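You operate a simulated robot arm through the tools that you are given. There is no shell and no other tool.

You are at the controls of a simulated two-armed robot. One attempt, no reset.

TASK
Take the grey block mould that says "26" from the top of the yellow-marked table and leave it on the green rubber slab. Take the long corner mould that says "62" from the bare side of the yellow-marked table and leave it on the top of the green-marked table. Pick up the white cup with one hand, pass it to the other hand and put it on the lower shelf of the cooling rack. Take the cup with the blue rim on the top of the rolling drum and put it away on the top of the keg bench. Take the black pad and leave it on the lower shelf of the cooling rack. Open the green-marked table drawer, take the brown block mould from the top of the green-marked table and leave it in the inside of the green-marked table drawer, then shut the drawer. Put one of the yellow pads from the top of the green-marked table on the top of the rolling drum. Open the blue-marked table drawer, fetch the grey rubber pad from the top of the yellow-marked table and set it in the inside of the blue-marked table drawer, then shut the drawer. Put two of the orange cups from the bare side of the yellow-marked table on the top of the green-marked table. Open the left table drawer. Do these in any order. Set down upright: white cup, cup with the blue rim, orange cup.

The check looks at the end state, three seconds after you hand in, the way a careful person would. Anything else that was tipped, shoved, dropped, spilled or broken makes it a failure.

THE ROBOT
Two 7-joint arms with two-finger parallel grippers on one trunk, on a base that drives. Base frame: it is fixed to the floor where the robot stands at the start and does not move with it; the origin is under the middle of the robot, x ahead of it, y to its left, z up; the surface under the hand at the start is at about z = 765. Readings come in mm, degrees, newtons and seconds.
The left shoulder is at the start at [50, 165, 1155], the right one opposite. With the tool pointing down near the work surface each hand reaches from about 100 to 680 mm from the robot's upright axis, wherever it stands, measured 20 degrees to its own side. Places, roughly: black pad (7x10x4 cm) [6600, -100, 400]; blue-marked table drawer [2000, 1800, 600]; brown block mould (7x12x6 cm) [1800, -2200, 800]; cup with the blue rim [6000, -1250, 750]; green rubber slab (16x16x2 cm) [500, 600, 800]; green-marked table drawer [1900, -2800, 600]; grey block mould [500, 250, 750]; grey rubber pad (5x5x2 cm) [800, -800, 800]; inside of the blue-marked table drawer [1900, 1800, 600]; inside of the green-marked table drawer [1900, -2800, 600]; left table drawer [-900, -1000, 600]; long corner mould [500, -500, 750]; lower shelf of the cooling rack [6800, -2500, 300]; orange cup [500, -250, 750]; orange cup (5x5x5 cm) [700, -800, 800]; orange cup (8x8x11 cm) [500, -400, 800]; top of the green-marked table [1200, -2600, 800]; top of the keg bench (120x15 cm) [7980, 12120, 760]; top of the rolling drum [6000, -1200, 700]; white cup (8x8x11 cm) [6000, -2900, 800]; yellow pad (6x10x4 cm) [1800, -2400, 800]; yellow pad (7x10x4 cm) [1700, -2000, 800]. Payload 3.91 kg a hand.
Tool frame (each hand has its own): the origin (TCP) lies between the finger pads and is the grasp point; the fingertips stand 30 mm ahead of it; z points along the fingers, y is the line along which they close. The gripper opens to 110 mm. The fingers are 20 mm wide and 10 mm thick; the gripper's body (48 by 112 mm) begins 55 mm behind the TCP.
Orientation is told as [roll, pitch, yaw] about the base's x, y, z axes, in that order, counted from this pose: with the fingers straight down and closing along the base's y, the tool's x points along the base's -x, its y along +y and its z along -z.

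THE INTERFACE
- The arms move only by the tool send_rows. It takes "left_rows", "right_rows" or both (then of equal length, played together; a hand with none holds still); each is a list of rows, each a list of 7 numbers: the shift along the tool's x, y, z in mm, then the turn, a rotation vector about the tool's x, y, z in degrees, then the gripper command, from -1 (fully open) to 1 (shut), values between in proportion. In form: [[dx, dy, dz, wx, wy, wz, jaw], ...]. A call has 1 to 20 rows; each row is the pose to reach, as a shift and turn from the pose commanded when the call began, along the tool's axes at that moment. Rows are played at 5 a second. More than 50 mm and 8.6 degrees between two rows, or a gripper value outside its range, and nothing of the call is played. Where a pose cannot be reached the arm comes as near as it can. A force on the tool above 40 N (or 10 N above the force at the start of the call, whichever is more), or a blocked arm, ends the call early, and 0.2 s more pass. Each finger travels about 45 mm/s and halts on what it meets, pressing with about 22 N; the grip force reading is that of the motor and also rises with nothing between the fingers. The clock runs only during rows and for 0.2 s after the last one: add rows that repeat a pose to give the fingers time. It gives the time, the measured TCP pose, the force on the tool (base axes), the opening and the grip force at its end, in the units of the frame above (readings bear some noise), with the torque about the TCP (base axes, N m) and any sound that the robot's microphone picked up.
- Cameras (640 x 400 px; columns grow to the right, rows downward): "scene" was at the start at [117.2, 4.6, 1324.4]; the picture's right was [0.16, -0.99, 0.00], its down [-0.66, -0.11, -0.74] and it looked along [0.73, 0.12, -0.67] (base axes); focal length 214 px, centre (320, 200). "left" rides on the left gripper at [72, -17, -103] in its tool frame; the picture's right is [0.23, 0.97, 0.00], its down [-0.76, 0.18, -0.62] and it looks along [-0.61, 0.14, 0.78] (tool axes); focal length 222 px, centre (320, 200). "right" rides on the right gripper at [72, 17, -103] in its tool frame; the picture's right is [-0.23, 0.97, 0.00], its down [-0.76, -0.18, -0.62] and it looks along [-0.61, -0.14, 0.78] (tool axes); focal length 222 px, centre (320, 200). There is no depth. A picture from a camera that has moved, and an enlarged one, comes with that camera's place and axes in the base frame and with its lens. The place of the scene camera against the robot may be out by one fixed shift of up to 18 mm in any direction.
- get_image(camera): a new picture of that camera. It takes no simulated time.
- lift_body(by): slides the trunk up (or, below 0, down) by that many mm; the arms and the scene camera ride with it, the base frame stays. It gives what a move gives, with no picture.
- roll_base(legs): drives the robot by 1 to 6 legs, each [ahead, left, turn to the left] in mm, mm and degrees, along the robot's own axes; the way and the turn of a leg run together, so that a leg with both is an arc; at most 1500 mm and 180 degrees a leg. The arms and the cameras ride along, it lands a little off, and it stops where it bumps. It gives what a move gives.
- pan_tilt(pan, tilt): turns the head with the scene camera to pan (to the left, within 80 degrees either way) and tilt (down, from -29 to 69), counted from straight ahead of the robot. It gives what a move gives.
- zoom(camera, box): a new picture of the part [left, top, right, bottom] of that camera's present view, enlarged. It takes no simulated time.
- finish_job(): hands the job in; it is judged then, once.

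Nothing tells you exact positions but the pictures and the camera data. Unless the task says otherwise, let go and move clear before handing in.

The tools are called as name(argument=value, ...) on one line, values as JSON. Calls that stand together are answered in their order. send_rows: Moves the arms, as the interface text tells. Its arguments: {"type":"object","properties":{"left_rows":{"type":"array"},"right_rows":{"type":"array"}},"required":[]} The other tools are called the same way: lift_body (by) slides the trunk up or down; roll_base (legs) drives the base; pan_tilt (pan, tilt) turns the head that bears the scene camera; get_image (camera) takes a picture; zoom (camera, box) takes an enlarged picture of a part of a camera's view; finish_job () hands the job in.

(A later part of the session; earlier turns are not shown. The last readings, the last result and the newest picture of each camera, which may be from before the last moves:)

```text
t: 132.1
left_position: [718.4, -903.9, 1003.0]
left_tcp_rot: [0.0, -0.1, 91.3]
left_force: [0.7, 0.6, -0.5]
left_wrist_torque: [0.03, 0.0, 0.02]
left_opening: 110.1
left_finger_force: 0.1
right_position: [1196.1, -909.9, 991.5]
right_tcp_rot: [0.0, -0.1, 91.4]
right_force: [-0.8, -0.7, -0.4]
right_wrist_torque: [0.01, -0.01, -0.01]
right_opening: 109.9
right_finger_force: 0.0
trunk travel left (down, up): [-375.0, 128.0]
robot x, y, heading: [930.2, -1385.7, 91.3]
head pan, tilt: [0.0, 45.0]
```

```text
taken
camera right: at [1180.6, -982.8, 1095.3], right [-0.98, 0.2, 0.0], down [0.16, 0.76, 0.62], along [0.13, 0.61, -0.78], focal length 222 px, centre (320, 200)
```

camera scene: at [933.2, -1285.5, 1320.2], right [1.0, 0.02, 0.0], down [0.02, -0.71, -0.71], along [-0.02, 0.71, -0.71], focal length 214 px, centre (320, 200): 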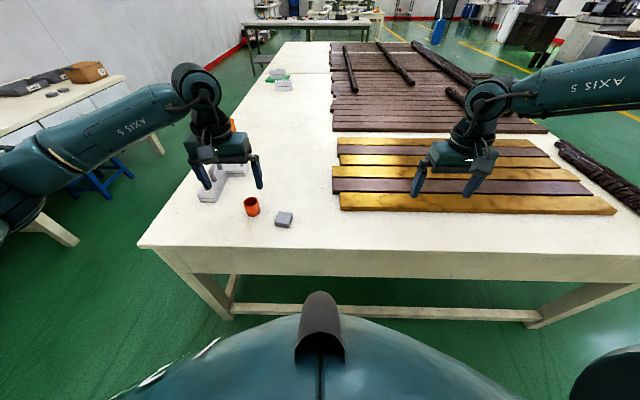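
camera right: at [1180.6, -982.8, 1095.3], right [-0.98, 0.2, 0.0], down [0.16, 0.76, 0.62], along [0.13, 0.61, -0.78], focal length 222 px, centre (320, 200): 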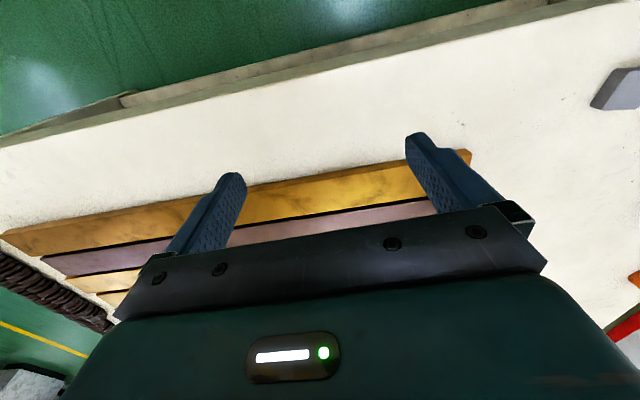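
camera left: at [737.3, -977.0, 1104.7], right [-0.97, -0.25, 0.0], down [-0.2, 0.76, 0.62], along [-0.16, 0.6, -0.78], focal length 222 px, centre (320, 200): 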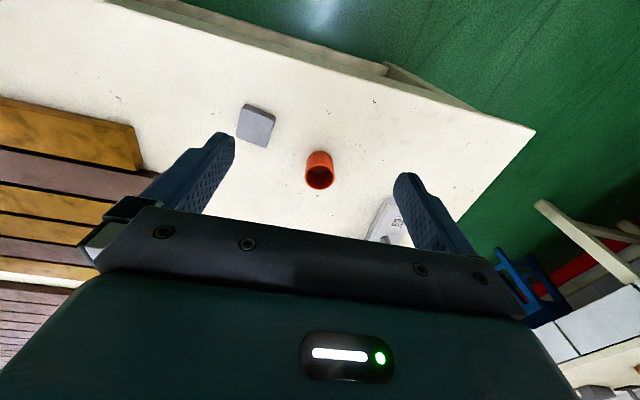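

The small orange cup is near [686, -791], the grey pad near [800, -837]. I come 60 mm closer and take the cup with the left hand.

roll_base(legs=[[60, 0, 0]])

send_rows(left_rows=[[-25, 16, 30, 0, 0, 0, -0.8], [-52, 32, 60, 0, 0, 0, -0.6], [-52, 32, 90, 0, 0, 0, -0.5], [-52, 32, 90, 0, 0, 0, -0.5]])

get_image(camera="left")

```text
t: 133.1
left_position: [715.9, -845.1, 1002.4]
left_tcp_rot: [-0.1, 0.0, 91.4]
left_force: [-0.2, -0.1, -0.6]
left_wrist_torque: [0.0, 0.01, 0.02]
left_opening: 109.9
left_finger_force: 0.1
right_position: [1195.8, -850.8, 990.5]
right_tcp_rot: [0.0, -0.1, 91.3]
right_force: [0.6, -0.2, -0.3]
right_wrist_torque: [-0.03, 0.01, -0.03]
right_opening: 110.0
right_finger_force: 0.0
trunk travel left (down, up): [-375.0, 128.0]
robot x, y, heading: [927.2, -1325.3, 91.3]
head pan, tilt: [0.0, 45.0]
```

```text
t: 134.1
left_position: [685.0, -795.3, 911.6]
left_tcp_rot: [-0.1, -0.1, 91.3]
left_force: [0.4, -0.3, -0.2]
left_wrist_torque: [0.0, -0.02, -0.01]
left_opening: 82.5
left_finger_force: 0.1
right_position: [1194.9, -850.0, 991.4]
right_tcp_rot: [0.1, -0.1, 91.1]
right_force: [0.0, 0.0, 0.7]
right_wrist_torque: [0.02, 0.01, -0.02]
right_opening: 109.9
right_finger_force: 0.0
trunk travel left (down, up): [-375.0, 128.0]
robot x, y, heading: [932.2, -1327.9, 91.4]
head pan, tilt: [0.0, 45.0]
```

```text
taken
camera left: at [703.8, -867.5, 1013.7], right [-0.97, -0.25, 0.0], down [-0.2, 0.76, 0.62], along [-0.16, 0.6, -0.78], focal length 222 px, centre (320, 200)
```

left: 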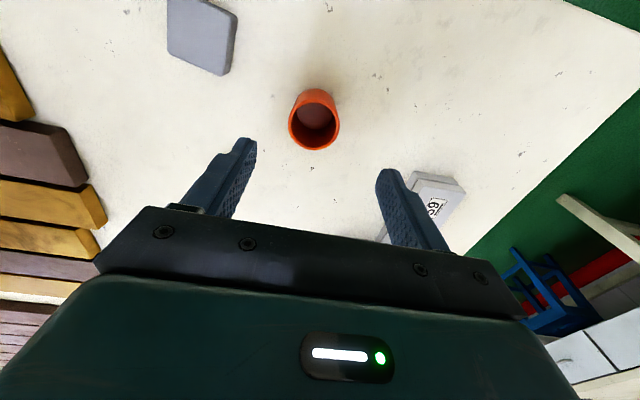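

send_rows(left_rows=[[-2, -5, 40, 0, 0, 0, -0.5], [-2, -5, 75, 0, 0, 0, -0.5], [-2, -5, 100, 0, 0, 0, -0.5], [-2, -5, 111, 0, 0, 0, -0.5], [-2, -5, 111, 0, 0, 0, -0.5]])

get_image(camera="left")

```text
t: 135.3
left_position: [687.3, -791.8, 799.9]
left_tcp_rot: [0.0, 0.0, 91.4]
left_force: [0.4, -0.4, -0.1]
left_wrist_torque: [0.03, -0.04, 0.0]
left_opening: 82.6
left_finger_force: 0.1
right_position: [1194.3, -849.9, 990.4]
right_tcp_rot: [0.0, -0.2, 91.2]
right_force: [0.6, 0.0, -0.1]
right_wrist_torque: [0.01, 0.02, 0.05]
right_opening: 109.9
right_finger_force: 0.0
trunk travel left (down, up): [-375.0, 128.0]
robot x, y, heading: [927.1, -1330.6, 91.6]
head pan, tilt: [0.0, 45.0]
```

```text
taken
camera left: at [708.0, -865.9, 902.6], right [-0.97, -0.25, 0.0], down [-0.2, 0.76, 0.62], along [-0.16, 0.6, -0.78], focal length 222 px, centre (320, 200)
```

left: 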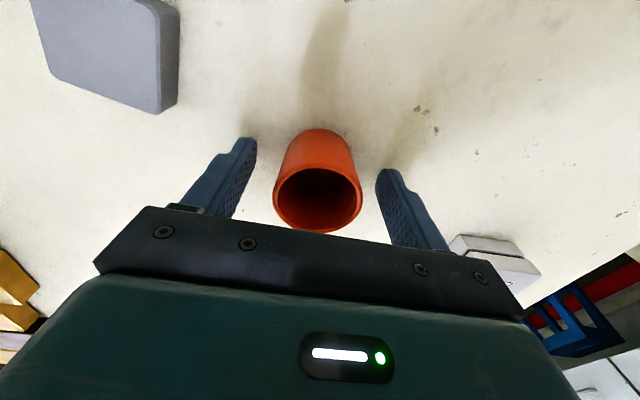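

send_rows(left_rows=[[0, 0, 0, 0, 0, 0, -0.2], [0, 0, 0, 0, 0, 0, 0.1], [0, 0, 0, 0, 0, 0, 0.4], [0, 0, 0, 0, 0, 0, 1], [0, 0, 0, 0, 0, 0, 1], [0, 0, 0, 0, 0, 0, 1]])

send_rows(left_rows=[[0, 0, -10, 0, 0, 0, 1], [0, 0, -40, 0, 0, 0, 1], [10, 0, -80, 0, 0, 0, 1], [40, 0, -120, 0, 0, 0, 1], [70, 0, -160, 0, 0, 0, 1], [100, 0, -200, 0, 0, 0, 1]])

get_image(camera="left")

get_image(camera="scene")

```text
t: 136.7
left_position: [688.8, -792.2, 800.1]
left_tcp_rot: [0.1, 0.0, 91.3]
left_force: [0.1, 0.0, 0.6]
left_wrist_torque: [-0.03, 0.03, -0.01]
left_opening: 46.5
left_finger_force: 22.3
right_position: [1194.5, -851.9, 991.5]
right_tcp_rot: [0.0, -0.1, 91.2]
right_force: [-0.2, 0.1, 0.8]
right_wrist_torque: [0.02, -0.01, 0.02]
right_opening: 110.1
right_finger_force: 0.1
trunk travel left (down, up): [-375.0, 128.0]
robot x, y, heading: [930.2, -1329.6, 91.3]
head pan, tilt: [0.0, 45.0]
```

```text
t: 138.1
left_position: [687.8, -895.6, 1001.5]
left_tcp_rot: [0.0, 0.0, 91.4]
left_force: [0.2, -0.3, -0.6]
left_wrist_torque: [0.0, 0.01, 0.02]
left_opening: 46.5
left_finger_force: 21.8
right_position: [1194.8, -850.9, 990.1]
right_tcp_rot: [0.0, -0.2, 91.1]
right_force: [-0.6, 0.1, -0.2]
right_wrist_torque: [0.01, -0.02, -0.01]
right_opening: 109.9
right_finger_force: 0.1
trunk travel left (down, up): [-375.0, 128.0]
robot x, y, heading: [930.0, -1330.1, 91.2]
head pan, tilt: [0.0, 45.0]
```

```text
taken
camera left: at [707.6, -968.0, 1104.1], right [-0.97, -0.25, 0.0], down [-0.2, 0.76, 0.62], along [-0.16, 0.6, -0.78], focal length 222 px, centre (320, 200)
```

left: 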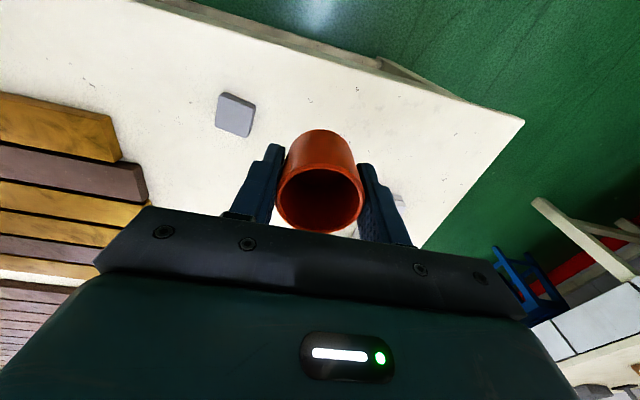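

```text
taken
camera scene: at [931.8, -1227.2, 1320.3], right [1.0, 0.02, 0.0], down [0.02, -0.71, -0.71], along [-0.02, 0.71, -0.71], focal length 214 px, centre (320, 200)
```

scene: 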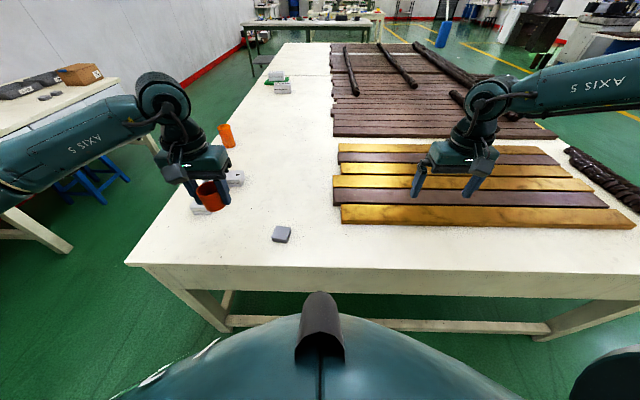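

The small cup is held (46.5 mm). I slide 310 mm to my left so that the right hand can take the grey rubber pad.

roll_base(legs=[[0, 310, -1.3]])

get_image(camera="right")

get_image(camera="scene")

```text
t: 141.3
left_position: [399.1, -892.6, 1001.4]
left_tcp_rot: [0.0, 0.1, 90.0]
left_force: [0.0, -0.3, 0.0]
left_wrist_torque: [-0.02, -0.02, -0.03]
left_opening: 46.3
left_finger_force: 21.9
right_position: [907.1, -860.7, 992.3]
right_tcp_rot: [0.0, -0.2, 89.9]
right_force: [-0.6, 0.0, -0.6]
right_wrist_torque: [-0.01, 0.04, 0.01]
right_opening: 110.0
right_finger_force: 0.0
trunk travel left (down, up): [-375.0, 128.0]
robot x, y, heading: [632.6, -1331.7, 90.3]
head pan, tilt: [0.0, 45.0]
```

```text
taken
camera right: at [889.2, -933.6, 1095.4], right [-0.97, 0.23, 0.0], down [0.18, 0.76, 0.62], along [0.14, 0.61, -0.78], focal length 222 px, centre (320, 200)
```

right: 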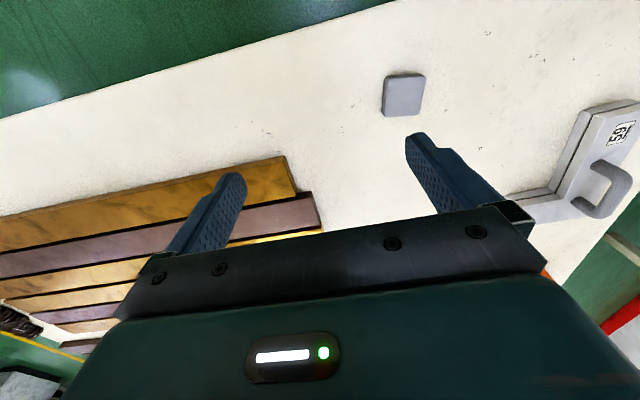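

```text
taken
camera scene: at [635.3, -1230.5, 1320.2], right [1.0, 0.0, 0.0], down [0.0, -0.71, -0.71], along [0.0, 0.71, -0.71], focal length 214 px, centre (320, 200)
```

scene: 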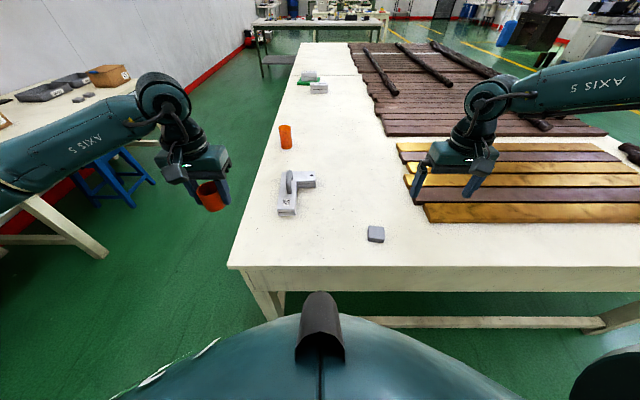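

zoom(camera="right", box=[360, 50, 450, 130])

```text
5.00 times, centred on (405, 90) of right
camera zoom: at [889.2, -933.6, 1095.4], right [-0.97, 0.23, 0.0], down [0.18, 0.76, 0.62], along [0.14, 0.61, -0.78], focal length 1111 px, centre (-105, 750)
```

zoom: 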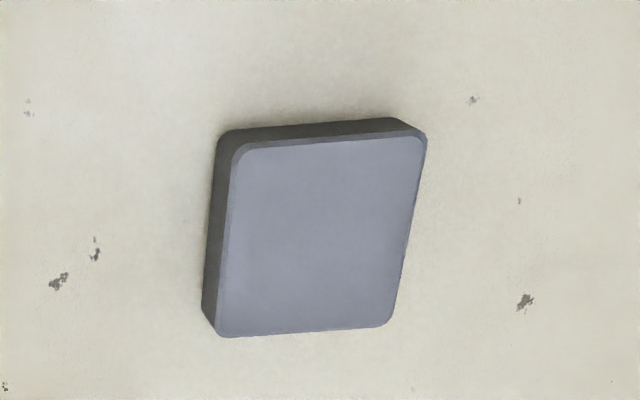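

Pad centre is about [794, -827], turned 8° clockwise. I move the right hand over it.

send_rows(right_rows=[[-8, 28, 20, 0, 0, 2, -0.6], [-17, 56, 50, 0, 0, 4, -0.5], [-25, 85, 85, 0, 0, 6, -0.4], [-34, 113, 120, 0, 0, 8, -0.4], [-34, 113, 142, 0, 0, 8, -0.4], [-34, 113, 142, 0, 0, 8, -0.4]])

get_image(camera="right")

```text
t: 142.7
left_position: [400.0, -892.1, 1002.1]
left_tcp_rot: [0.0, 0.0, 90.1]
left_force: [-0.1, -0.3, 0.1]
left_wrist_torque: [0.0, -0.02, 0.01]
left_opening: 46.4
left_finger_force: 22.0
right_position: [835.1, -863.7, 887.1]
right_tcp_rot: [-0.1, 0.0, 81.9]
right_force: [-0.3, 0.5, -0.1]
right_wrist_torque: [0.01, -0.01, 0.0]
right_opening: 76.9
right_finger_force: 0.1
right hand out of reach, approached as far as the arm can: row 3, 4, 5, 6
trunk travel left (down, up): [-375.0, 128.0]
robot x, y, heading: [631.1, -1333.8, 90.2]
head pan, tilt: [0.0, 45.0]
```

```text
taken
camera right: at [807.3, -932.5, 992.3], right [-0.93, 0.36, 0.0], down [0.28, 0.73, 0.62], along [0.23, 0.58, -0.78], focal length 222 px, centre (320, 200)
```

right: 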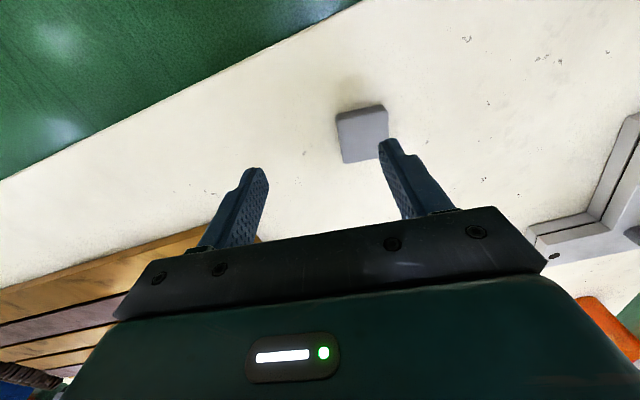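

The right arm got stuck in an awkward posture; I return it to its starting pose relative to the robot and approach anew.

send_rows(right_rows=[[20, -15, -40, 0, 0, -2, -0.4], [40, -35, -80, 0, 0, -4, -0.4], [60, -55, -115, 0, 0, -6, -0.4], [80, -72, -150, 0, 0, -8, -0.4], [98, -72, -169, 0, 0, -8, -0.4], [98, -72, -169, 0, 0, -8, -0.4]])

pan_tilt(pan=-30, tilt=30)

get_image(camera="scene")

```text
t: 144.1
left_position: [399.7, -892.7, 1001.4]
left_tcp_rot: [-0.1, -0.1, 90.1]
left_force: [0.2, -0.1, -0.1]
left_wrist_torque: [0.01, 0.0, 0.02]
left_opening: 46.8
left_finger_force: 21.5
right_position: [893.7, -972.3, 1057.5]
right_tcp_rot: [0.1, -0.1, 89.9]
right_force: [0.3, -0.2, 0.0]
right_wrist_torque: [-0.03, 0.02, -0.03]
right_opening: 77.0
right_finger_force: 0.1
trunk travel left (down, up): [-375.0, 128.0]
robot x, y, heading: [631.0, -1330.9, 90.1]
head pan, tilt: [0.0, 45.0]
```

```text
t: 145.1
left_position: [399.6, -892.5, 1000.9]
left_tcp_rot: [0.1, -0.1, 89.9]
left_force: [0.6, -0.4, -0.3]
left_wrist_torque: [-0.01, 0.01, 0.02]
left_opening: 46.9
left_finger_force: 22.5
right_position: [893.7, -970.7, 1058.7]
right_tcp_rot: [0.0, -0.1, 89.9]
right_force: [0.2, 0.3, -0.9]
right_wrist_torque: [-0.01, 0.02, 0.02]
right_opening: 77.1
right_finger_force: 0.0
trunk travel left (down, up): [-375.0, 128.0]
robot x, y, heading: [627.9, -1331.1, 90.2]
head pan, tilt: [-30.0, 30.0]
```

```text
taken
camera scene: at [680.6, -1233.4, 1342.8], right [0.87, -0.5, 0.0], down [-0.25, -0.43, -0.87], along [0.43, 0.75, -0.5], focal length 214 px, centre (320, 200)
```

scene: 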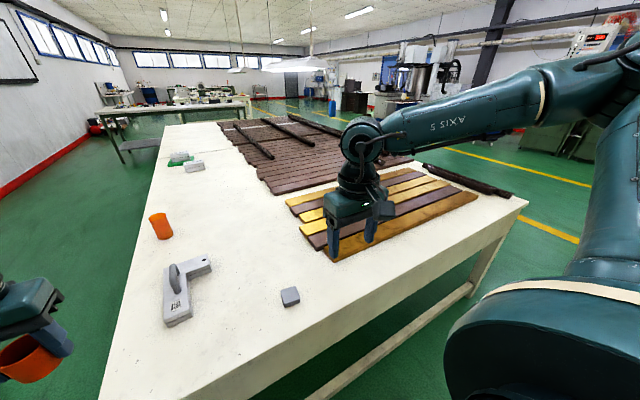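

send_rows(right_rows=[[-30, 20, 10, 0, 0, 2, -0.4], [-60, 40, 25, 0, 0, 4, -0.4], [-90, 60, 45, 0, 0, 6, -0.4], [-115, 80, 70, 0, 0, 8, -0.4], [-143, 100, 100, 0, 0, 8, -0.4], [-143, 100, 140, 0, 0, 8, -0.4], [-143, 100, 180, 0, 0, 8, -0.4]])

get_image(camera="right")

```text
t: 146.7
left_position: [399.6, -891.9, 1001.3]
left_tcp_rot: [0.0, 0.1, 90.0]
left_force: [0.2, -0.5, 0.3]
left_wrist_torque: [-0.05, -0.01, 0.02]
left_opening: 46.5
left_finger_force: 21.9
right_position: [826.5, -855.1, 905.4]
right_tcp_rot: [0.1, -0.3, 81.9]
right_force: [-0.1, 0.5, -0.2]
right_wrist_torque: [-0.03, 0.01, 0.02]
right_opening: 77.0
right_finger_force: 0.0
right hand out of reach, approached as far as the arm can: row 5, 6, 7
trunk travel left (down, up): [-375.0, 128.0]
robot x, y, heading: [628.5, -1332.2, 89.9]
head pan, tilt: [-30.0, 30.0]
```

```text
taken
camera right: at [798.8, -925.0, 1010.3], right [-0.93, 0.36, 0.0], down [0.28, 0.73, 0.63], along [0.23, 0.58, -0.78], focal length 222 px, centre (320, 200)
```

right: 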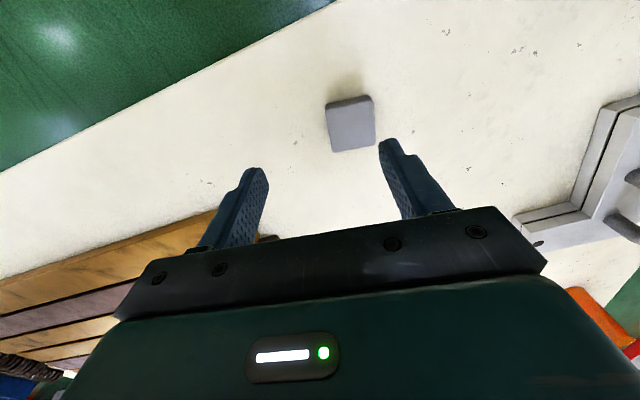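

pan_tilt(pan=-60, tilt=10)

get_image(camera="scene")

pan_tilt(pan=60, tilt=10)

get_image(camera="scene")

```text
t: 147.6
left_position: [399.8, -892.7, 1000.8]
left_tcp_rot: [-0.1, 0.0, 90.1]
left_force: [0.8, -0.3, 0.5]
left_wrist_torque: [-0.01, 0.0, 0.0]
left_opening: 46.3
left_finger_force: 21.9
right_position: [827.2, -854.9, 906.9]
right_tcp_rot: [0.0, -0.1, 81.8]
right_force: [0.2, 1.0, 1.0]
right_wrist_torque: [0.01, 0.0, -0.03]
right_opening: 77.0
right_finger_force: 0.1
trunk travel left (down, up): [-375.0, 128.0]
robot x, y, heading: [629.8, -1331.2, 90.1]
head pan, tilt: [-60.0, 10.0]
```

```text
taken
camera scene: at [716.0, -1265.2, 1375.1], right [0.5, -0.86, 0.0], down [-0.15, -0.09, -0.98], along [0.85, 0.49, -0.17], focal length 214 px, centre (320, 200)
```

scene: 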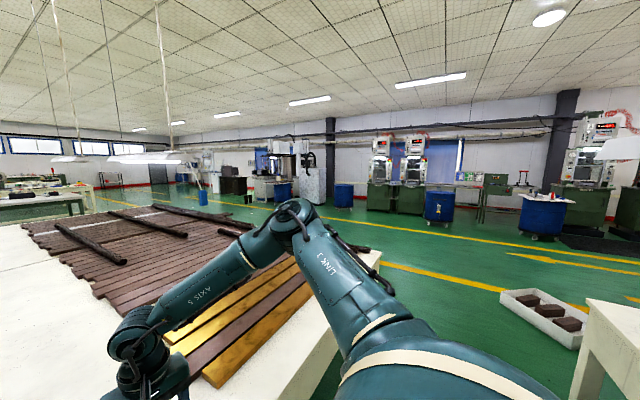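

```text
t: 149.6
left_position: [400.0, -892.0, 1001.3]
left_tcp_rot: [0.0, 0.0, 90.0]
left_force: [0.6, 0.0, -1.3]
left_wrist_torque: [-0.01, 0.02, 0.0]
left_opening: 46.4
left_finger_force: 21.8
right_position: [826.2, -855.4, 906.7]
right_tcp_rot: [0.1, -0.2, 81.9]
right_force: [-0.6, 0.3, -0.4]
right_wrist_torque: [-0.01, 0.0, -0.03]
right_opening: 77.1
right_finger_force: 0.1
trunk travel left (down, up): [-375.0, 128.0]
robot x, y, heading: [628.0, -1333.8, 90.1]
head pan, tilt: [60.0, 10.0]
```

```text
taken
camera scene: at [555.0, -1265.4, 1375.2], right [0.5, 0.87, 0.0], down [0.15, -0.09, -0.98], along [-0.85, 0.49, -0.17], focal length 214 px, centre (320, 200)
```

scene: 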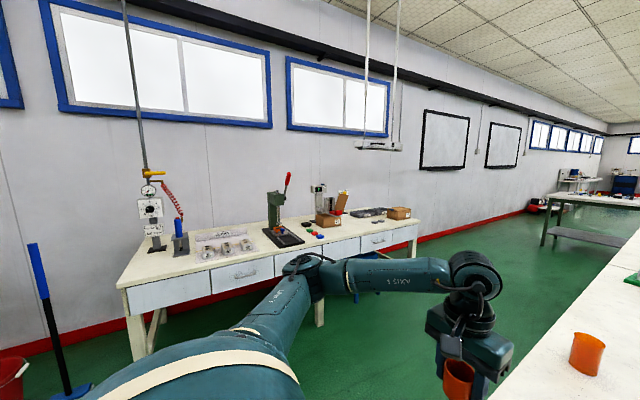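

send_rows(right_rows=[[-5, 5, 0, 0, 0, -8, -0.4], [-10, 10, 0, 0, 0, -16, -0.4], [-20, 20, 0, 0, 0, -20, -0.4], [-25, 30, 0, 0, 0, -20, -0.4], [-25, 30, 0, 0, 0, -20, -0.4]])

```text
t: 150.8
left_position: [399.4, -893.5, 1001.3]
left_tcp_rot: [0.1, 0.0, 90.0]
left_force: [-0.4, 0.3, 0.3]
left_wrist_torque: [0.01, 0.02, 0.03]
left_opening: 46.4
left_finger_force: 21.4
right_position: [822.6, -848.9, 919.6]
right_tcp_rot: [0.0, -0.2, 101.9]
right_force: [-0.3, -0.2, -0.6]
right_wrist_torque: [-0.04, 0.04, 0.01]
right_opening: 76.8
right_finger_force: 0.1
right hand out of reach, approached as far as the arm can: row 1, 2, 3, 4, 5
trunk travel left (down, up): [-375.0, 128.0]
robot x, y, heading: [628.3, -1334.8, 90.0]
head pan, tilt: [60.0, 10.0]
```

send_rows(right_rows=[[0, 0, -40, 0, 0, 6, -0.4], [0, 0, -80, 0, 0, 12, -0.4], [0, 0, -130, 0, 0, 12, -0.4], [-40, 0, -130, 0, 0, 12, -0.4], [-80, 0, -130, 0, 0, 12, -0.4], [-110, 0, -130, 0, 0, 12, -0.4], [-110, 0, -130, 0, 0, 12, -0.4]])

```text
t: 152.4
left_position: [398.7, -892.6, 1001.5]
left_tcp_rot: [0.0, 0.0, 90.0]
left_force: [-0.5, 0.5, -0.1]
left_wrist_torque: [0.0, -0.01, 0.0]
left_opening: 46.6
left_finger_force: 22.2
right_position: [831.5, -792.0, 1052.3]
right_tcp_rot: [0.0, -0.2, 89.8]
right_force: [-0.1, 0.5, -0.1]
right_wrist_torque: [0.04, -0.01, 0.01]
right_opening: 77.0
right_finger_force: 0.0
right hand out of reach, approached as far as the arm can: row 5, 6, 7
trunk travel left (down, up): [-375.0, 128.0]
robot x, y, heading: [632.2, -1336.0, 90.0]
head pan, tilt: [60.0, 10.0]
```

The right arm reaches farther when the trunk is lower. I raise both hands by ~180 mm and lower the trunk by 250 mm.

send_rows(left_rows=[[0, 0, -40, 0, 0, 0, 1], [0, 0, -80, 0, 0, 0, 1], [0, 0, -120, 0, 0, 0, 1], [0, 0, -160, 0, 0, 0, 1], [0, 0, -190, 0, 0, 0, 1], [0, 0, -190, 0, 0, 0, 1]], right_rows=[[15, 0, -30, 0, 0, 0, -0.4], [30, 0, -60, 0, 0, 0, -0.4], [45, 0, -90, 0, 0, 0, -0.4], [60, 0, -120, 0, 0, 0, -0.4], [75, 0, -140, 0, 0, 0, -0.4], [75, 0, -140, 0, 0, 0, -0.4]])

lift_body(by=-250)

pan_tilt(pan=0, tilt=40)

get_image(camera="scene")

get_image(camera="right")

```text
t: 153.8
left_position: [399.0, -892.1, 1189.1]
left_tcp_rot: [-0.1, 0.1, 90.0]
left_force: [0.4, 0.2, -0.8]
left_wrist_torque: [-0.04, 0.04, 0.0]
left_opening: 46.3
left_finger_force: 21.9
right_position: [830.5, -866.3, 1189.9]
right_tcp_rot: [0.0, -0.2, 89.9]
right_force: [-0.2, 0.3, 0.1]
right_wrist_torque: [-0.02, 0.02, -0.02]
right_opening: 77.0
right_finger_force: 0.1
trunk travel left (down, up): [-375.0, 128.0]
robot x, y, heading: [628.7, -1332.4, 90.1]
head pan, tilt: [60.0, 10.0]
```

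```text
t: 156.4
left_position: [399.0, -893.8, 939.4]
left_tcp_rot: [0.0, -0.1, 90.1]
left_force: [0.5, 0.0, 0.4]
left_wrist_torque: [0.03, 0.01, 0.01]
left_opening: 46.5
left_finger_force: 21.7
right_position: [830.0, -866.1, 939.6]
right_tcp_rot: [0.0, -0.1, 89.8]
right_force: [-0.9, -0.6, -0.1]
right_wrist_torque: [-0.01, 0.02, -0.01]
right_opening: 77.1
right_finger_force: 0.1
trunk travel left (down, up): [-125.0, 378.0]
robot x, y, heading: [628.3, -1333.9, 89.9]
head pan, tilt: [60.0, 10.0]
```

```text
t: 157.7
left_position: [399.2, -893.2, 938.8]
left_tcp_rot: [0.0, -0.1, 90.1]
left_force: [0.1, -0.2, 0.1]
left_wrist_torque: [0.02, 0.01, 0.03]
left_opening: 46.6
left_finger_force: 21.5
right_position: [827.7, -866.3, 939.8]
right_tcp_rot: [-0.1, -0.1, 90.0]
right_force: [-0.3, 0.4, 0.8]
right_wrist_torque: [0.04, -0.01, 0.0]
right_opening: 77.1
right_finger_force: 0.1
trunk travel left (down, up): [-125.0, 378.0]
robot x, y, heading: [628.4, -1329.4, 90.2]
head pan, tilt: [0.0, 40.0]
```

```text
taken
camera scene: at [635.4, -1226.8, 1077.5], right [1.0, 0.0, 0.0], down [0.0, -0.64, -0.77], along [0.0, 0.77, -0.64], focal length 214 px, centre (320, 200)
```

scene: 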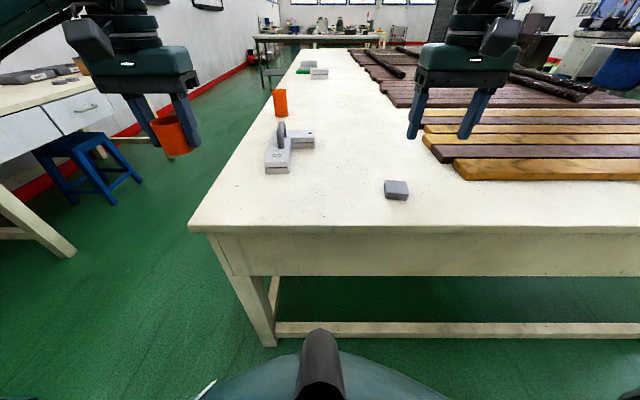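

```text
taken
camera right: at [811.6, -938.4, 1044.1], right [-0.97, 0.23, 0.0], down [0.18, 0.76, 0.62], along [0.14, 0.61, -0.78], focal length 222 px, centre (320, 200)
```

right: 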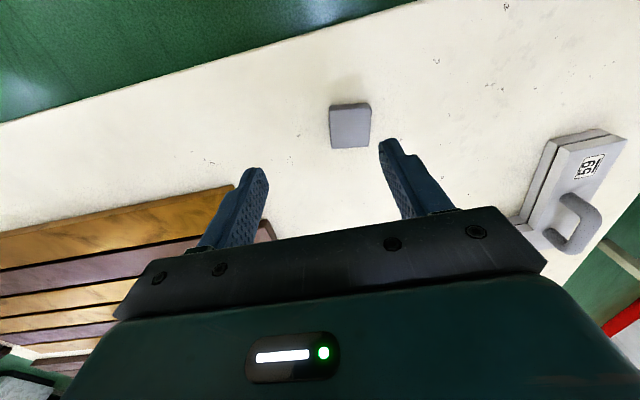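

send_rows(right_rows=[[-10, 9, 25, 0, 0, 2, -0.4], [-20, 17, 50, 0, 0, 4, -0.4], [-30, 26, 75, 0, 0, 6, -0.4], [-39, 34, 95, 0, 0, 8, -0.4], [-39, 34, 95, 0, 0, 8, -0.4]])

get_image(camera="right")

```text
t: 158.9
left_position: [399.1, -893.6, 939.2]
left_tcp_rot: [-0.1, -0.1, 89.9]
left_force: [-0.1, 0.3, -0.8]
left_wrist_torque: [0.0, -0.02, 0.04]
left_opening: 46.6
left_finger_force: 22.2
right_position: [796.5, -826.6, 844.6]
right_tcp_rot: [0.0, -0.1, 81.8]
right_force: [-0.6, 0.6, 0.5]
right_wrist_torque: [-0.01, 0.0, -0.02]
right_opening: 77.0
right_finger_force: 0.0
trunk travel left (down, up): [-125.0, 378.0]
robot x, y, heading: [630.7, -1328.3, 90.0]
head pan, tilt: [0.0, 40.0]
```

```text
taken
camera right: at [768.5, -895.1, 948.3], right [-0.93, 0.36, 0.0], down [0.28, 0.73, 0.63], along [0.23, 0.58, -0.78], focal length 222 px, centre (320, 200)
```

right: 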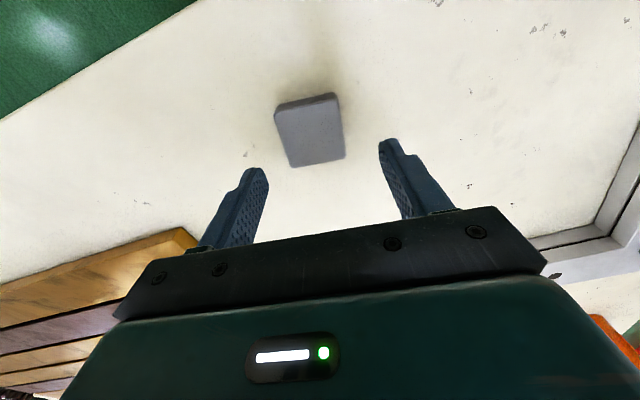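

send_rows(right_rows=[[2, -3, 25, 0, 0, 1, -0.4], [2, -3, 45, 0, 0, 2, -0.4], [2, -3, 54, 0, 0, 2, -0.4], [2, -3, 59, 0, 0, 2, -0.4], [2, -3, 59, 0, 0, 2, -0.4]])

get_image(camera="right")

```text
t: 159.9
left_position: [399.5, -895.5, 941.6]
left_tcp_rot: [-0.1, -0.3, 90.1]
left_force: [-0.6, 0.2, -0.7]
left_wrist_torque: [0.03, 0.0, -0.02]
left_opening: 46.3
left_finger_force: 22.0
right_position: [796.5, -826.8, 795.4]
right_tcp_rot: [0.3, -0.9, 79.8]
right_force: [0.2, -8.4, 14.1]
right_wrist_torque: [-0.52, -0.65, -0.39]
right_opening: 78.0
right_finger_force: 1.1
trunk travel left (down, up): [-125.0, 378.0]
robot x, y, heading: [631.5, -1336.3, 90.2]
head pan, tilt: [0.0, 40.0]
stopped in row 5 (right hand): the force on the tool passed its limit at 42 N (the readings are from after the stop); the commanded pose is now the measured one
```

```text
taken
camera right: at [767.7, -897.6, 898.4], right [-0.92, 0.4, 0.01], down [0.31, 0.71, 0.63], along [0.25, 0.59, -0.77], focal length 222 px, centre (320, 200)
```

right: 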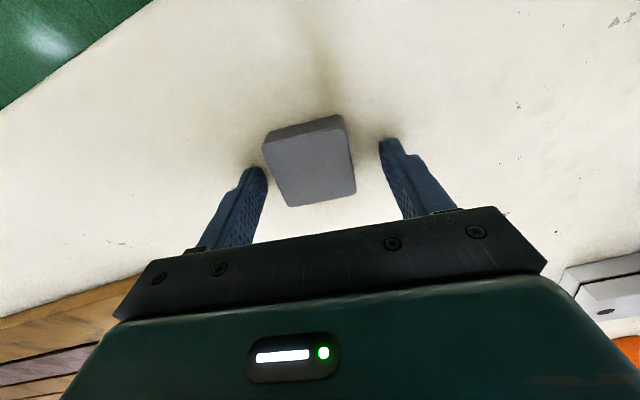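

The fingertips touched the table at TCP z ≈ 795, so the surface is at 765. I rise 5 mm, centre better on the pad, and grip.

send_rows(right_rows=[[0, 0, -5, 0.3, 0.9, 0, -0.4], [6, -4, -5, 0.3, 0.9, 0, -0.4], [6, -4, -5, 0.3, 0.9, 0, -0.4]])

get_image(camera="right")

```text
t: 160.7
left_position: [398.6, -893.2, 939.6]
left_tcp_rot: [0.0, 0.0, 90.0]
left_force: [-0.5, -0.1, 0.0]
left_wrist_torque: [-0.01, -0.03, 0.01]
left_opening: 46.7
left_finger_force: 22.0
right_position: [801.7, -832.1, 796.6]
right_tcp_rot: [0.0, 0.1, 79.8]
right_force: [0.1, -0.2, 1.1]
right_wrist_torque: [0.03, 0.0, 0.03]
right_opening: 77.0
right_finger_force: 0.2
trunk travel left (down, up): [-125.0, 378.0]
robot x, y, heading: [626.9, -1331.5, 90.2]
head pan, tilt: [0.0, 40.0]
```

```text
taken
camera right: at [770.8, -900.3, 901.0], right [-0.92, 0.4, 0.0], down [0.31, 0.72, 0.62], along [0.25, 0.57, -0.78], focal length 222 px, centre (320, 200)
```

right: 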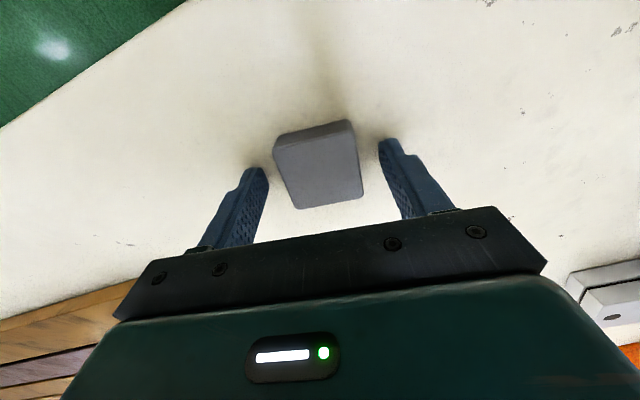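

send_rows(right_rows=[[0, 0, 0, 0, 0, 0, 0], [0, 0, 0, 0, 0, 0, 0.4], [0, 0, 0, 0, 0, 0, 1], [0, 0, 0, 0, 0, 0, 1], [0, 0, 0, 0, 0, 0, 1]])

send_rows(right_rows=[[0, 0, -10, 0, 0, 0, 1], [0, 0, -40, 0, 0, 0, 1], [0, 0, -80, 0, 0, 0, 1], [20, 0, -120, 0, 0, 0, 1], [50, 0, -150, 0, 0, 0, 1]])

get_image(camera="right")

```text
t: 161.9
left_position: [399.5, -893.8, 939.3]
left_tcp_rot: [0.0, 0.1, 90.0]
left_force: [-0.1, 0.8, -1.0]
left_wrist_torque: [-0.01, 0.0, 0.01]
left_opening: 46.5
left_finger_force: 22.3
right_position: [801.1, -831.8, 797.2]
right_tcp_rot: [-0.1, 0.0, 79.8]
right_force: [-0.4, -0.7, 0.1]
right_wrist_torque: [-0.01, 0.02, 0.0]
right_opening: 47.6
right_finger_force: 22.1
trunk travel left (down, up): [-125.0, 378.0]
robot x, y, heading: [629.9, -1329.2, 90.1]
head pan, tilt: [0.0, 40.0]
```

```text
t: 163.1
left_position: [399.8, -893.2, 939.6]
left_tcp_rot: [0.1, 0.0, 90.0]
left_force: [0.7, 0.2, -1.1]
left_wrist_torque: [-0.02, -0.01, -0.01]
left_opening: 46.7
left_finger_force: 21.8
right_position: [791.6, -882.8, 946.7]
right_tcp_rot: [-0.1, 0.1, 79.9]
right_force: [0.3, -0.7, -0.2]
right_wrist_torque: [0.0, -0.01, -0.02]
right_opening: 47.5
right_finger_force: 22.2
trunk travel left (down, up): [-125.0, 378.0]
robot x, y, heading: [630.7, -1332.4, 90.3]
head pan, tilt: [0.0, 40.0]
```

```text
taken
camera right: at [761.9, -951.1, 1050.9], right [-0.92, 0.4, 0.0], down [0.31, 0.72, 0.62], along [0.25, 0.57, -0.78], focal length 222 px, centre (320, 200)
```

right: 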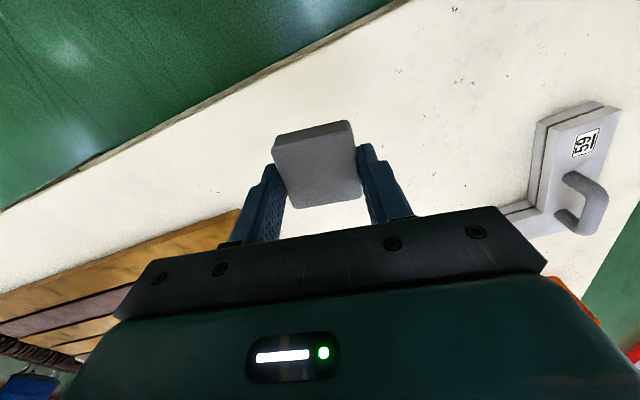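

The pad is held in the right hand. I raise the trunk 100 mm, back away from the table, turn around, and bring the small cup to the green-marked table.

lift_body(by=100)

roll_base(legs=[[-50, 0, 0], [0, 0, 180], [60, 100, 0]])

get_image(camera="scene")

get_image(camera="left")

```text
t: 164.5
left_position: [398.9, -893.8, 1039.2]
left_tcp_rot: [0.0, 0.0, 89.9]
left_force: [0.3, -0.6, 0.1]
left_wrist_torque: [-0.01, 0.02, 0.01]
left_opening: 46.6
left_finger_force: 22.4
right_position: [792.4, -882.3, 1045.9]
right_tcp_rot: [0.0, 0.1, 79.7]
right_force: [0.0, -0.5, -1.1]
right_wrist_torque: [0.01, 0.04, -0.04]
right_opening: 47.8
right_finger_force: 22.3
trunk travel left (down, up): [-225.0, 278.0]
robot x, y, heading: [630.4, -1332.3, 90.2]
head pan, tilt: [0.0, 40.0]
```

```text
t: 174.1
left_position: [997.3, -1856.6, 1039.5]
left_tcp_rot: [0.0, 0.1, -85.8]
left_force: [-0.2, -0.4, 0.2]
left_wrist_torque: [0.04, 0.0, 0.0]
left_opening: 46.3
left_finger_force: 21.9
right_position: [606.2, -1895.1, 1046.7]
right_tcp_rot: [-0.1, 0.1, -96.0]
right_force: [0.6, 0.2, -0.8]
right_wrist_torque: [0.02, -0.04, 0.0]
right_opening: 47.6
right_finger_force: 21.8
trunk travel left (down, up): [-225.0, 278.0]
robot x, y, heading: [736.8, -1432.8, -86.1]
head pan, tilt: [0.0, 40.0]
```

```text
taken
camera scene: at [749.2, -1557.6, 1177.5], right [-1.0, -0.07, 0.0], down [-0.05, 0.64, -0.77], along [0.06, -0.76, -0.64], focal length 214 px, centre (320, 200)
```

scene: 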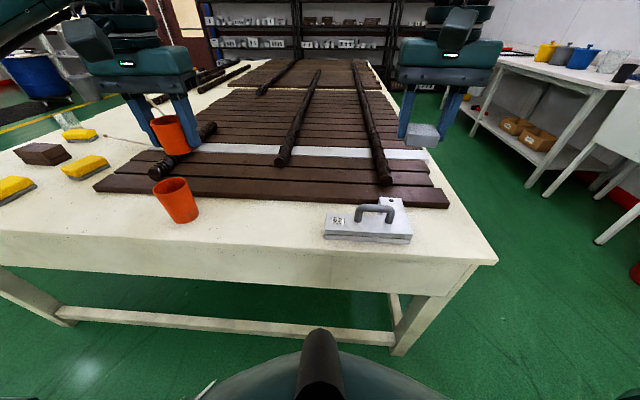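

```text
taken
camera left: at [976.1, -1785.5, 1141.2], right [0.95, 0.3, 0.0], down [0.23, -0.75, 0.62], along [0.19, -0.6, -0.78], focal length 222 px, centre (320, 200)
```

left: 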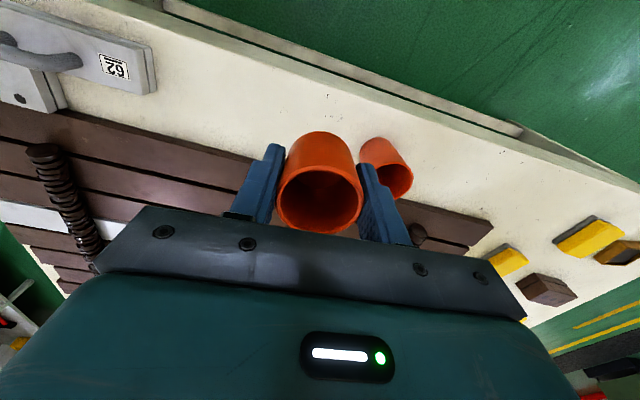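

I bring the small cup over the free strip between the mould and the other cup, at about [930, -1936], and lower it.

send_rows(left_rows=[[-25, -24, 10, 0, 0, 0, 1], [-50, -48, 30, 0, 0, 0, 1], [-74, -73, 60, 0, 0, 0, 1], [-74, -73, 100, 0, 0, 0, 1], [-74, -73, 140, 0, 0, 0, 1], [-74, -73, 180, 0, 0, 0, 1], [-74, -73, 215, 0, 0, 0, 1], [-74, -73, 230, 0, 0, 0, 1], [-74, -73, 230, 0, 0, 0, 1]])

get_image(camera="left")

get_image(camera="scene")

```text
t: 176.1
left_position: [928.4, -1934.3, 809.6]
left_tcp_rot: [0.1, 0.1, -85.8]
left_force: [0.3, -0.7, -1.1]
left_wrist_torque: [0.02, 0.02, -0.03]
left_opening: 46.4
left_finger_force: 21.7
right_position: [606.7, -1894.5, 1046.0]
right_tcp_rot: [0.1, 0.1, -96.0]
right_force: [-0.4, 0.3, -0.6]
right_wrist_torque: [-0.05, -0.01, -0.02]
right_opening: 47.3
right_finger_force: 21.4
trunk travel left (down, up): [-225.0, 278.0]
robot x, y, heading: [735.2, -1435.3, -86.1]
head pan, tilt: [0.0, 40.0]
```

```text
taken
camera left: at [907.7, -1864.8, 912.5], right [0.95, 0.3, 0.0], down [0.23, -0.75, 0.62], along [0.19, -0.6, -0.78], focal length 222 px, centre (320, 200)
```

left: 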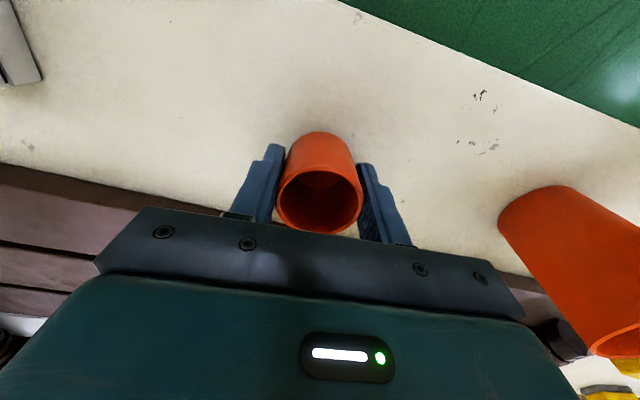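

```text
taken
camera scene: at [749.0, -1557.5, 1177.5], right [-1.0, -0.07, 0.0], down [-0.05, 0.64, -0.77], along [0.06, -0.76, -0.64], focal length 214 px, centre (320, 200)
```

scene: 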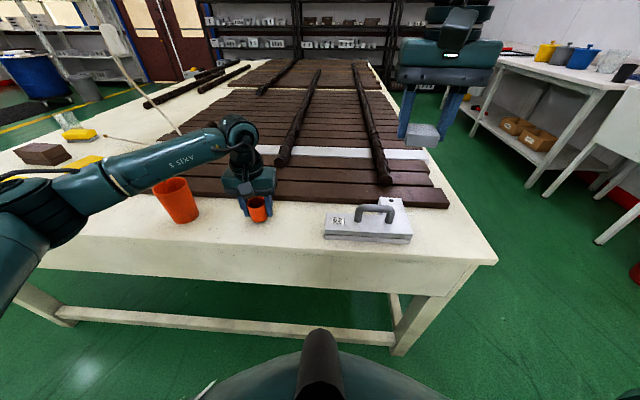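

send_rows(left_rows=[[0, 0, 4, 0, 0, 0, 1], [0, 0, 7, 0, 0, 0, 1], [0, 0, 8, 0, 0, 0, 1], [0, 0, 8, 0, 0, 0, 1]])

send_rows(left_rows=[[0, 0, 1, 0, 0, 0, 1], [0, 0, 1, 0, 0, 0, 1]])

send_rows(left_rows=[[0, 0, 1, 0, 0, 0, 1], [0, 0, 1, 0, 0, 0, 1]])

```text
t: 177.1
left_position: [929.2, -1935.6, 802.4]
left_tcp_rot: [0.1, 0.0, -85.8]
left_force: [-0.5, 0.0, -0.8]
left_wrist_torque: [0.01, -0.01, -0.02]
left_opening: 46.5
left_finger_force: 21.9
right_position: [606.4, -1895.3, 1046.4]
right_tcp_rot: [0.0, 0.1, -95.9]
right_force: [-0.2, -0.1, -1.0]
right_wrist_torque: [0.0, -0.03, 0.02]
right_opening: 47.6
right_finger_force: 22.4
trunk travel left (down, up): [-225.0, 278.0]
robot x, y, heading: [736.9, -1436.2, -86.2]
head pan, tilt: [0.0, 40.0]
```

```text
t: 177.7
left_position: [929.8, -1934.9, 800.4]
left_tcp_rot: [0.0, 0.0, -85.8]
left_force: [0.3, 0.3, 0.5]
left_wrist_torque: [-0.02, 0.0, -0.01]
left_opening: 46.7
left_finger_force: 21.7
right_position: [606.6, -1896.0, 1046.9]
right_tcp_rot: [-0.1, 0.1, -96.0]
right_force: [0.2, -0.9, -1.8]
right_wrist_torque: [0.0, -0.01, -0.03]
right_opening: 47.6
right_finger_force: 22.5
trunk travel left (down, up): [-225.0, 278.0]
robot x, y, heading: [733.5, -1436.2, -85.6]
head pan, tilt: [0.0, 40.0]
```

```text
t: 178.2
left_position: [929.4, -1934.5, 801.2]
left_tcp_rot: [-0.1, -0.3, -85.7]
left_force: [-2.1, -1.5, 5.0]
left_wrist_torque: [-0.01, 0.0, -0.01]
left_opening: 46.7
left_finger_force: 22.1
right_position: [605.9, -1894.5, 1045.7]
right_tcp_rot: [0.0, 0.1, -96.0]
right_force: [0.3, -0.1, -0.5]
right_wrist_torque: [-0.01, 0.0, 0.01]
right_opening: 47.4
right_finger_force: 22.0
trunk travel left (down, up): [-225.0, 278.0]
robot x, y, heading: [735.0, -1434.5, -85.6]
head pan, tilt: [0.0, 40.0]
```

Contact felt (5 N). I release and rise.

send_rows(left_rows=[[0, 0, -1, 0, 0, 0, 0.0], [0, 0, -1, 0, 0, 0, -0.4], [0, 0, -1, 0, 0, 0, -0.7], [0, 0, -1, 0, 0, 0, -0.7], [0, 0, -1, 0, 0, 0, -0.7], [0, 0, -30, 0, 0, 0, -0.7], [0, 0, -70, 0, 0, 0, -0.7], [0, 0, -110, 0, 0, 0, -0.7], [0, 0, -150, 0, 0, 0, -0.7], [0, 0, -190, 0, 0, 0, -0.7], [0, 0, -220, 0, 0, 0, -0.7]])

get_image(camera="left")

zoom(camera="scene", box=[80, 120, 480, 300])

```text
t: 180.7
left_position: [931.9, -1935.8, 1020.6]
left_tcp_rot: [0.0, 0.0, -85.8]
left_force: [0.1, 0.0, -0.3]
left_wrist_torque: [0.02, 0.01, 0.0]
left_opening: 93.4
left_finger_force: 0.0
right_position: [607.1, -1894.2, 1046.0]
right_tcp_rot: [0.1, 0.1, -96.0]
right_force: [-1.0, -0.4, -0.7]
right_wrist_torque: [0.0, 0.02, 0.0]
right_opening: 47.6
right_finger_force: 22.1
trunk travel left (down, up): [-225.0, 278.0]
robot x, y, heading: [734.6, -1433.7, -85.9]
head pan, tilt: [0.0, 40.0]
```

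```text
taken
camera left: at [910.3, -1864.9, 1122.7], right [0.95, 0.3, 0.0], down [0.23, -0.75, 0.62], along [0.18, -0.6, -0.78], focal length 222 px, centre (320, 200)
```

left: 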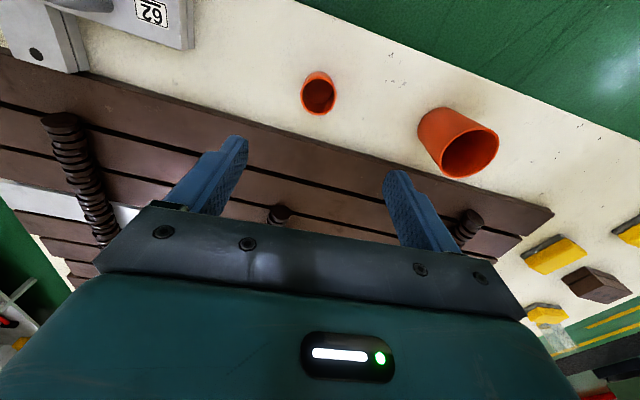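

```text
1.60 times, centred on (280, 210) of scene
camera zoom: at [748.9, -1557.3, 1177.5], right [-1.0, -0.07, 0.0], down [-0.05, 0.64, -0.77], along [0.06, -0.76, -0.64], focal length 343 px, centre (384, 184)
```

zoom: 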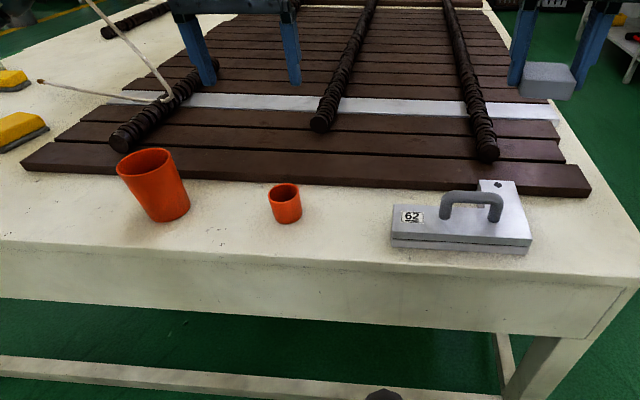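

Both cups stand upright and the mould is flat. Next, with the pad still in the right hand, I go to the left table (against the wall at x ≈ -900) to open its drawer with the left hand.

roll_base(legs=[[-60, 0, 0], [0, 0, -94], [700, 0, 0]])

pan_tilt(pan=0, tilt=20)

get_image(camera="scene")

pan_tilt(pan=-45, tilt=20)

get_image(camera="scene")

```text
t: 189.0
left_position: [-469.3, -1527.6, 1020.1]
left_tcp_rot: [0.0, 0.0, 179.9]
left_force: [-0.2, 0.3, 0.1]
left_wrist_torque: [-0.03, 0.02, 0.0]
left_opening: 93.5
left_finger_force: 0.1
right_position: [-404.6, -1206.2, 1046.1]
right_tcp_rot: [0.0, 0.1, 169.6]
right_force: [-0.7, 0.6, -0.2]
right_wrist_torque: [0.02, -0.02, 0.03]
right_opening: 47.6
right_finger_force: 22.4
trunk travel left (down, up): [-225.0, 278.0]
robot x, y, heading: [43.1, -1372.4, 179.8]
head pan, tilt: [0.0, 40.0]
```

```text
t: 189.8
left_position: [-469.9, -1527.3, 1019.6]
left_tcp_rot: [0.1, 0.1, 179.9]
left_force: [-0.3, 0.0, 0.7]
left_wrist_torque: [-0.01, -0.02, 0.0]
left_opening: 93.6
left_finger_force: 0.0
right_position: [-406.3, -1205.7, 1045.6]
right_tcp_rot: [0.0, 0.1, 169.6]
right_force: [0.1, -0.3, -0.6]
right_wrist_torque: [-0.05, -0.02, 0.01]
right_opening: 47.6
right_finger_force: 21.7
trunk travel left (down, up): [-225.0, 278.0]
robot x, y, heading: [45.5, -1369.5, 179.9]
head pan, tilt: [0.0, 20.0]
```

```text
taken
camera scene: at [-72.4, -1377.6, 1208.8], right [0.0, 1.0, 0.0], down [0.34, 0.0, -0.94], along [-0.94, 0.0, -0.34], focal length 214 px, centre (320, 200)
```

scene: 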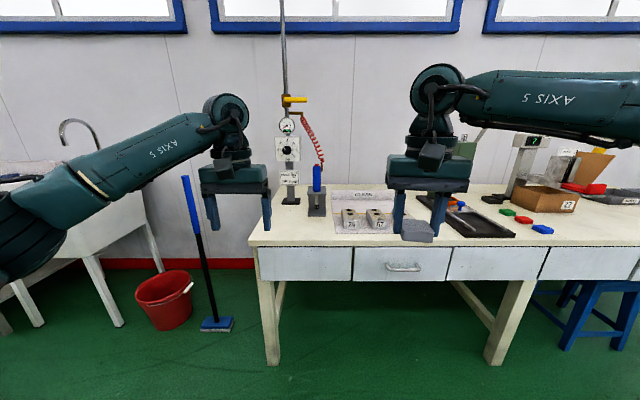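

```text
t: 191.0
left_position: [-469.5, -1526.3, 1019.3]
left_tcp_rot: [0.0, -0.1, 179.9]
left_force: [0.3, -0.6, -0.2]
left_wrist_torque: [0.0, -0.02, 0.01]
left_opening: 93.7
left_finger_force: 0.0
right_position: [-404.0, -1205.7, 1046.9]
right_tcp_rot: [0.0, 0.1, 169.7]
right_force: [-0.2, -1.1, 0.1]
right_wrist_torque: [0.0, 0.0, 0.01]
right_opening: 47.5
right_finger_force: 22.2
trunk travel left (down, up): [-225.0, 278.0]
robot x, y, heading: [44.9, -1368.9, 179.5]
head pan, tilt: [-45.0, 20.0]
```

```text
taken
camera scene: at [-45.1, -1311.8, 1208.9], right [0.71, 0.71, 0.0], down [0.24, -0.24, -0.94], along [-0.66, 0.67, -0.34], focal length 214 px, centre (320, 200)
```

scene: 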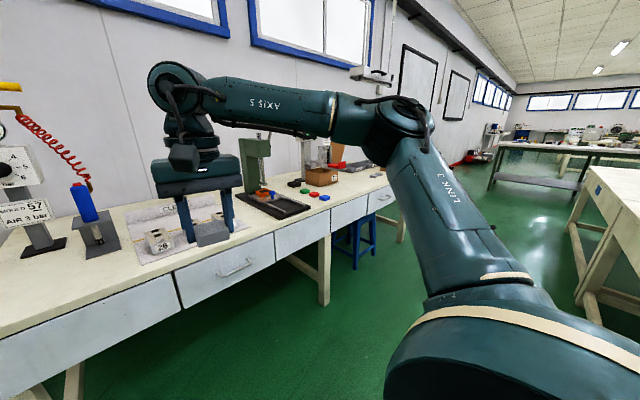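

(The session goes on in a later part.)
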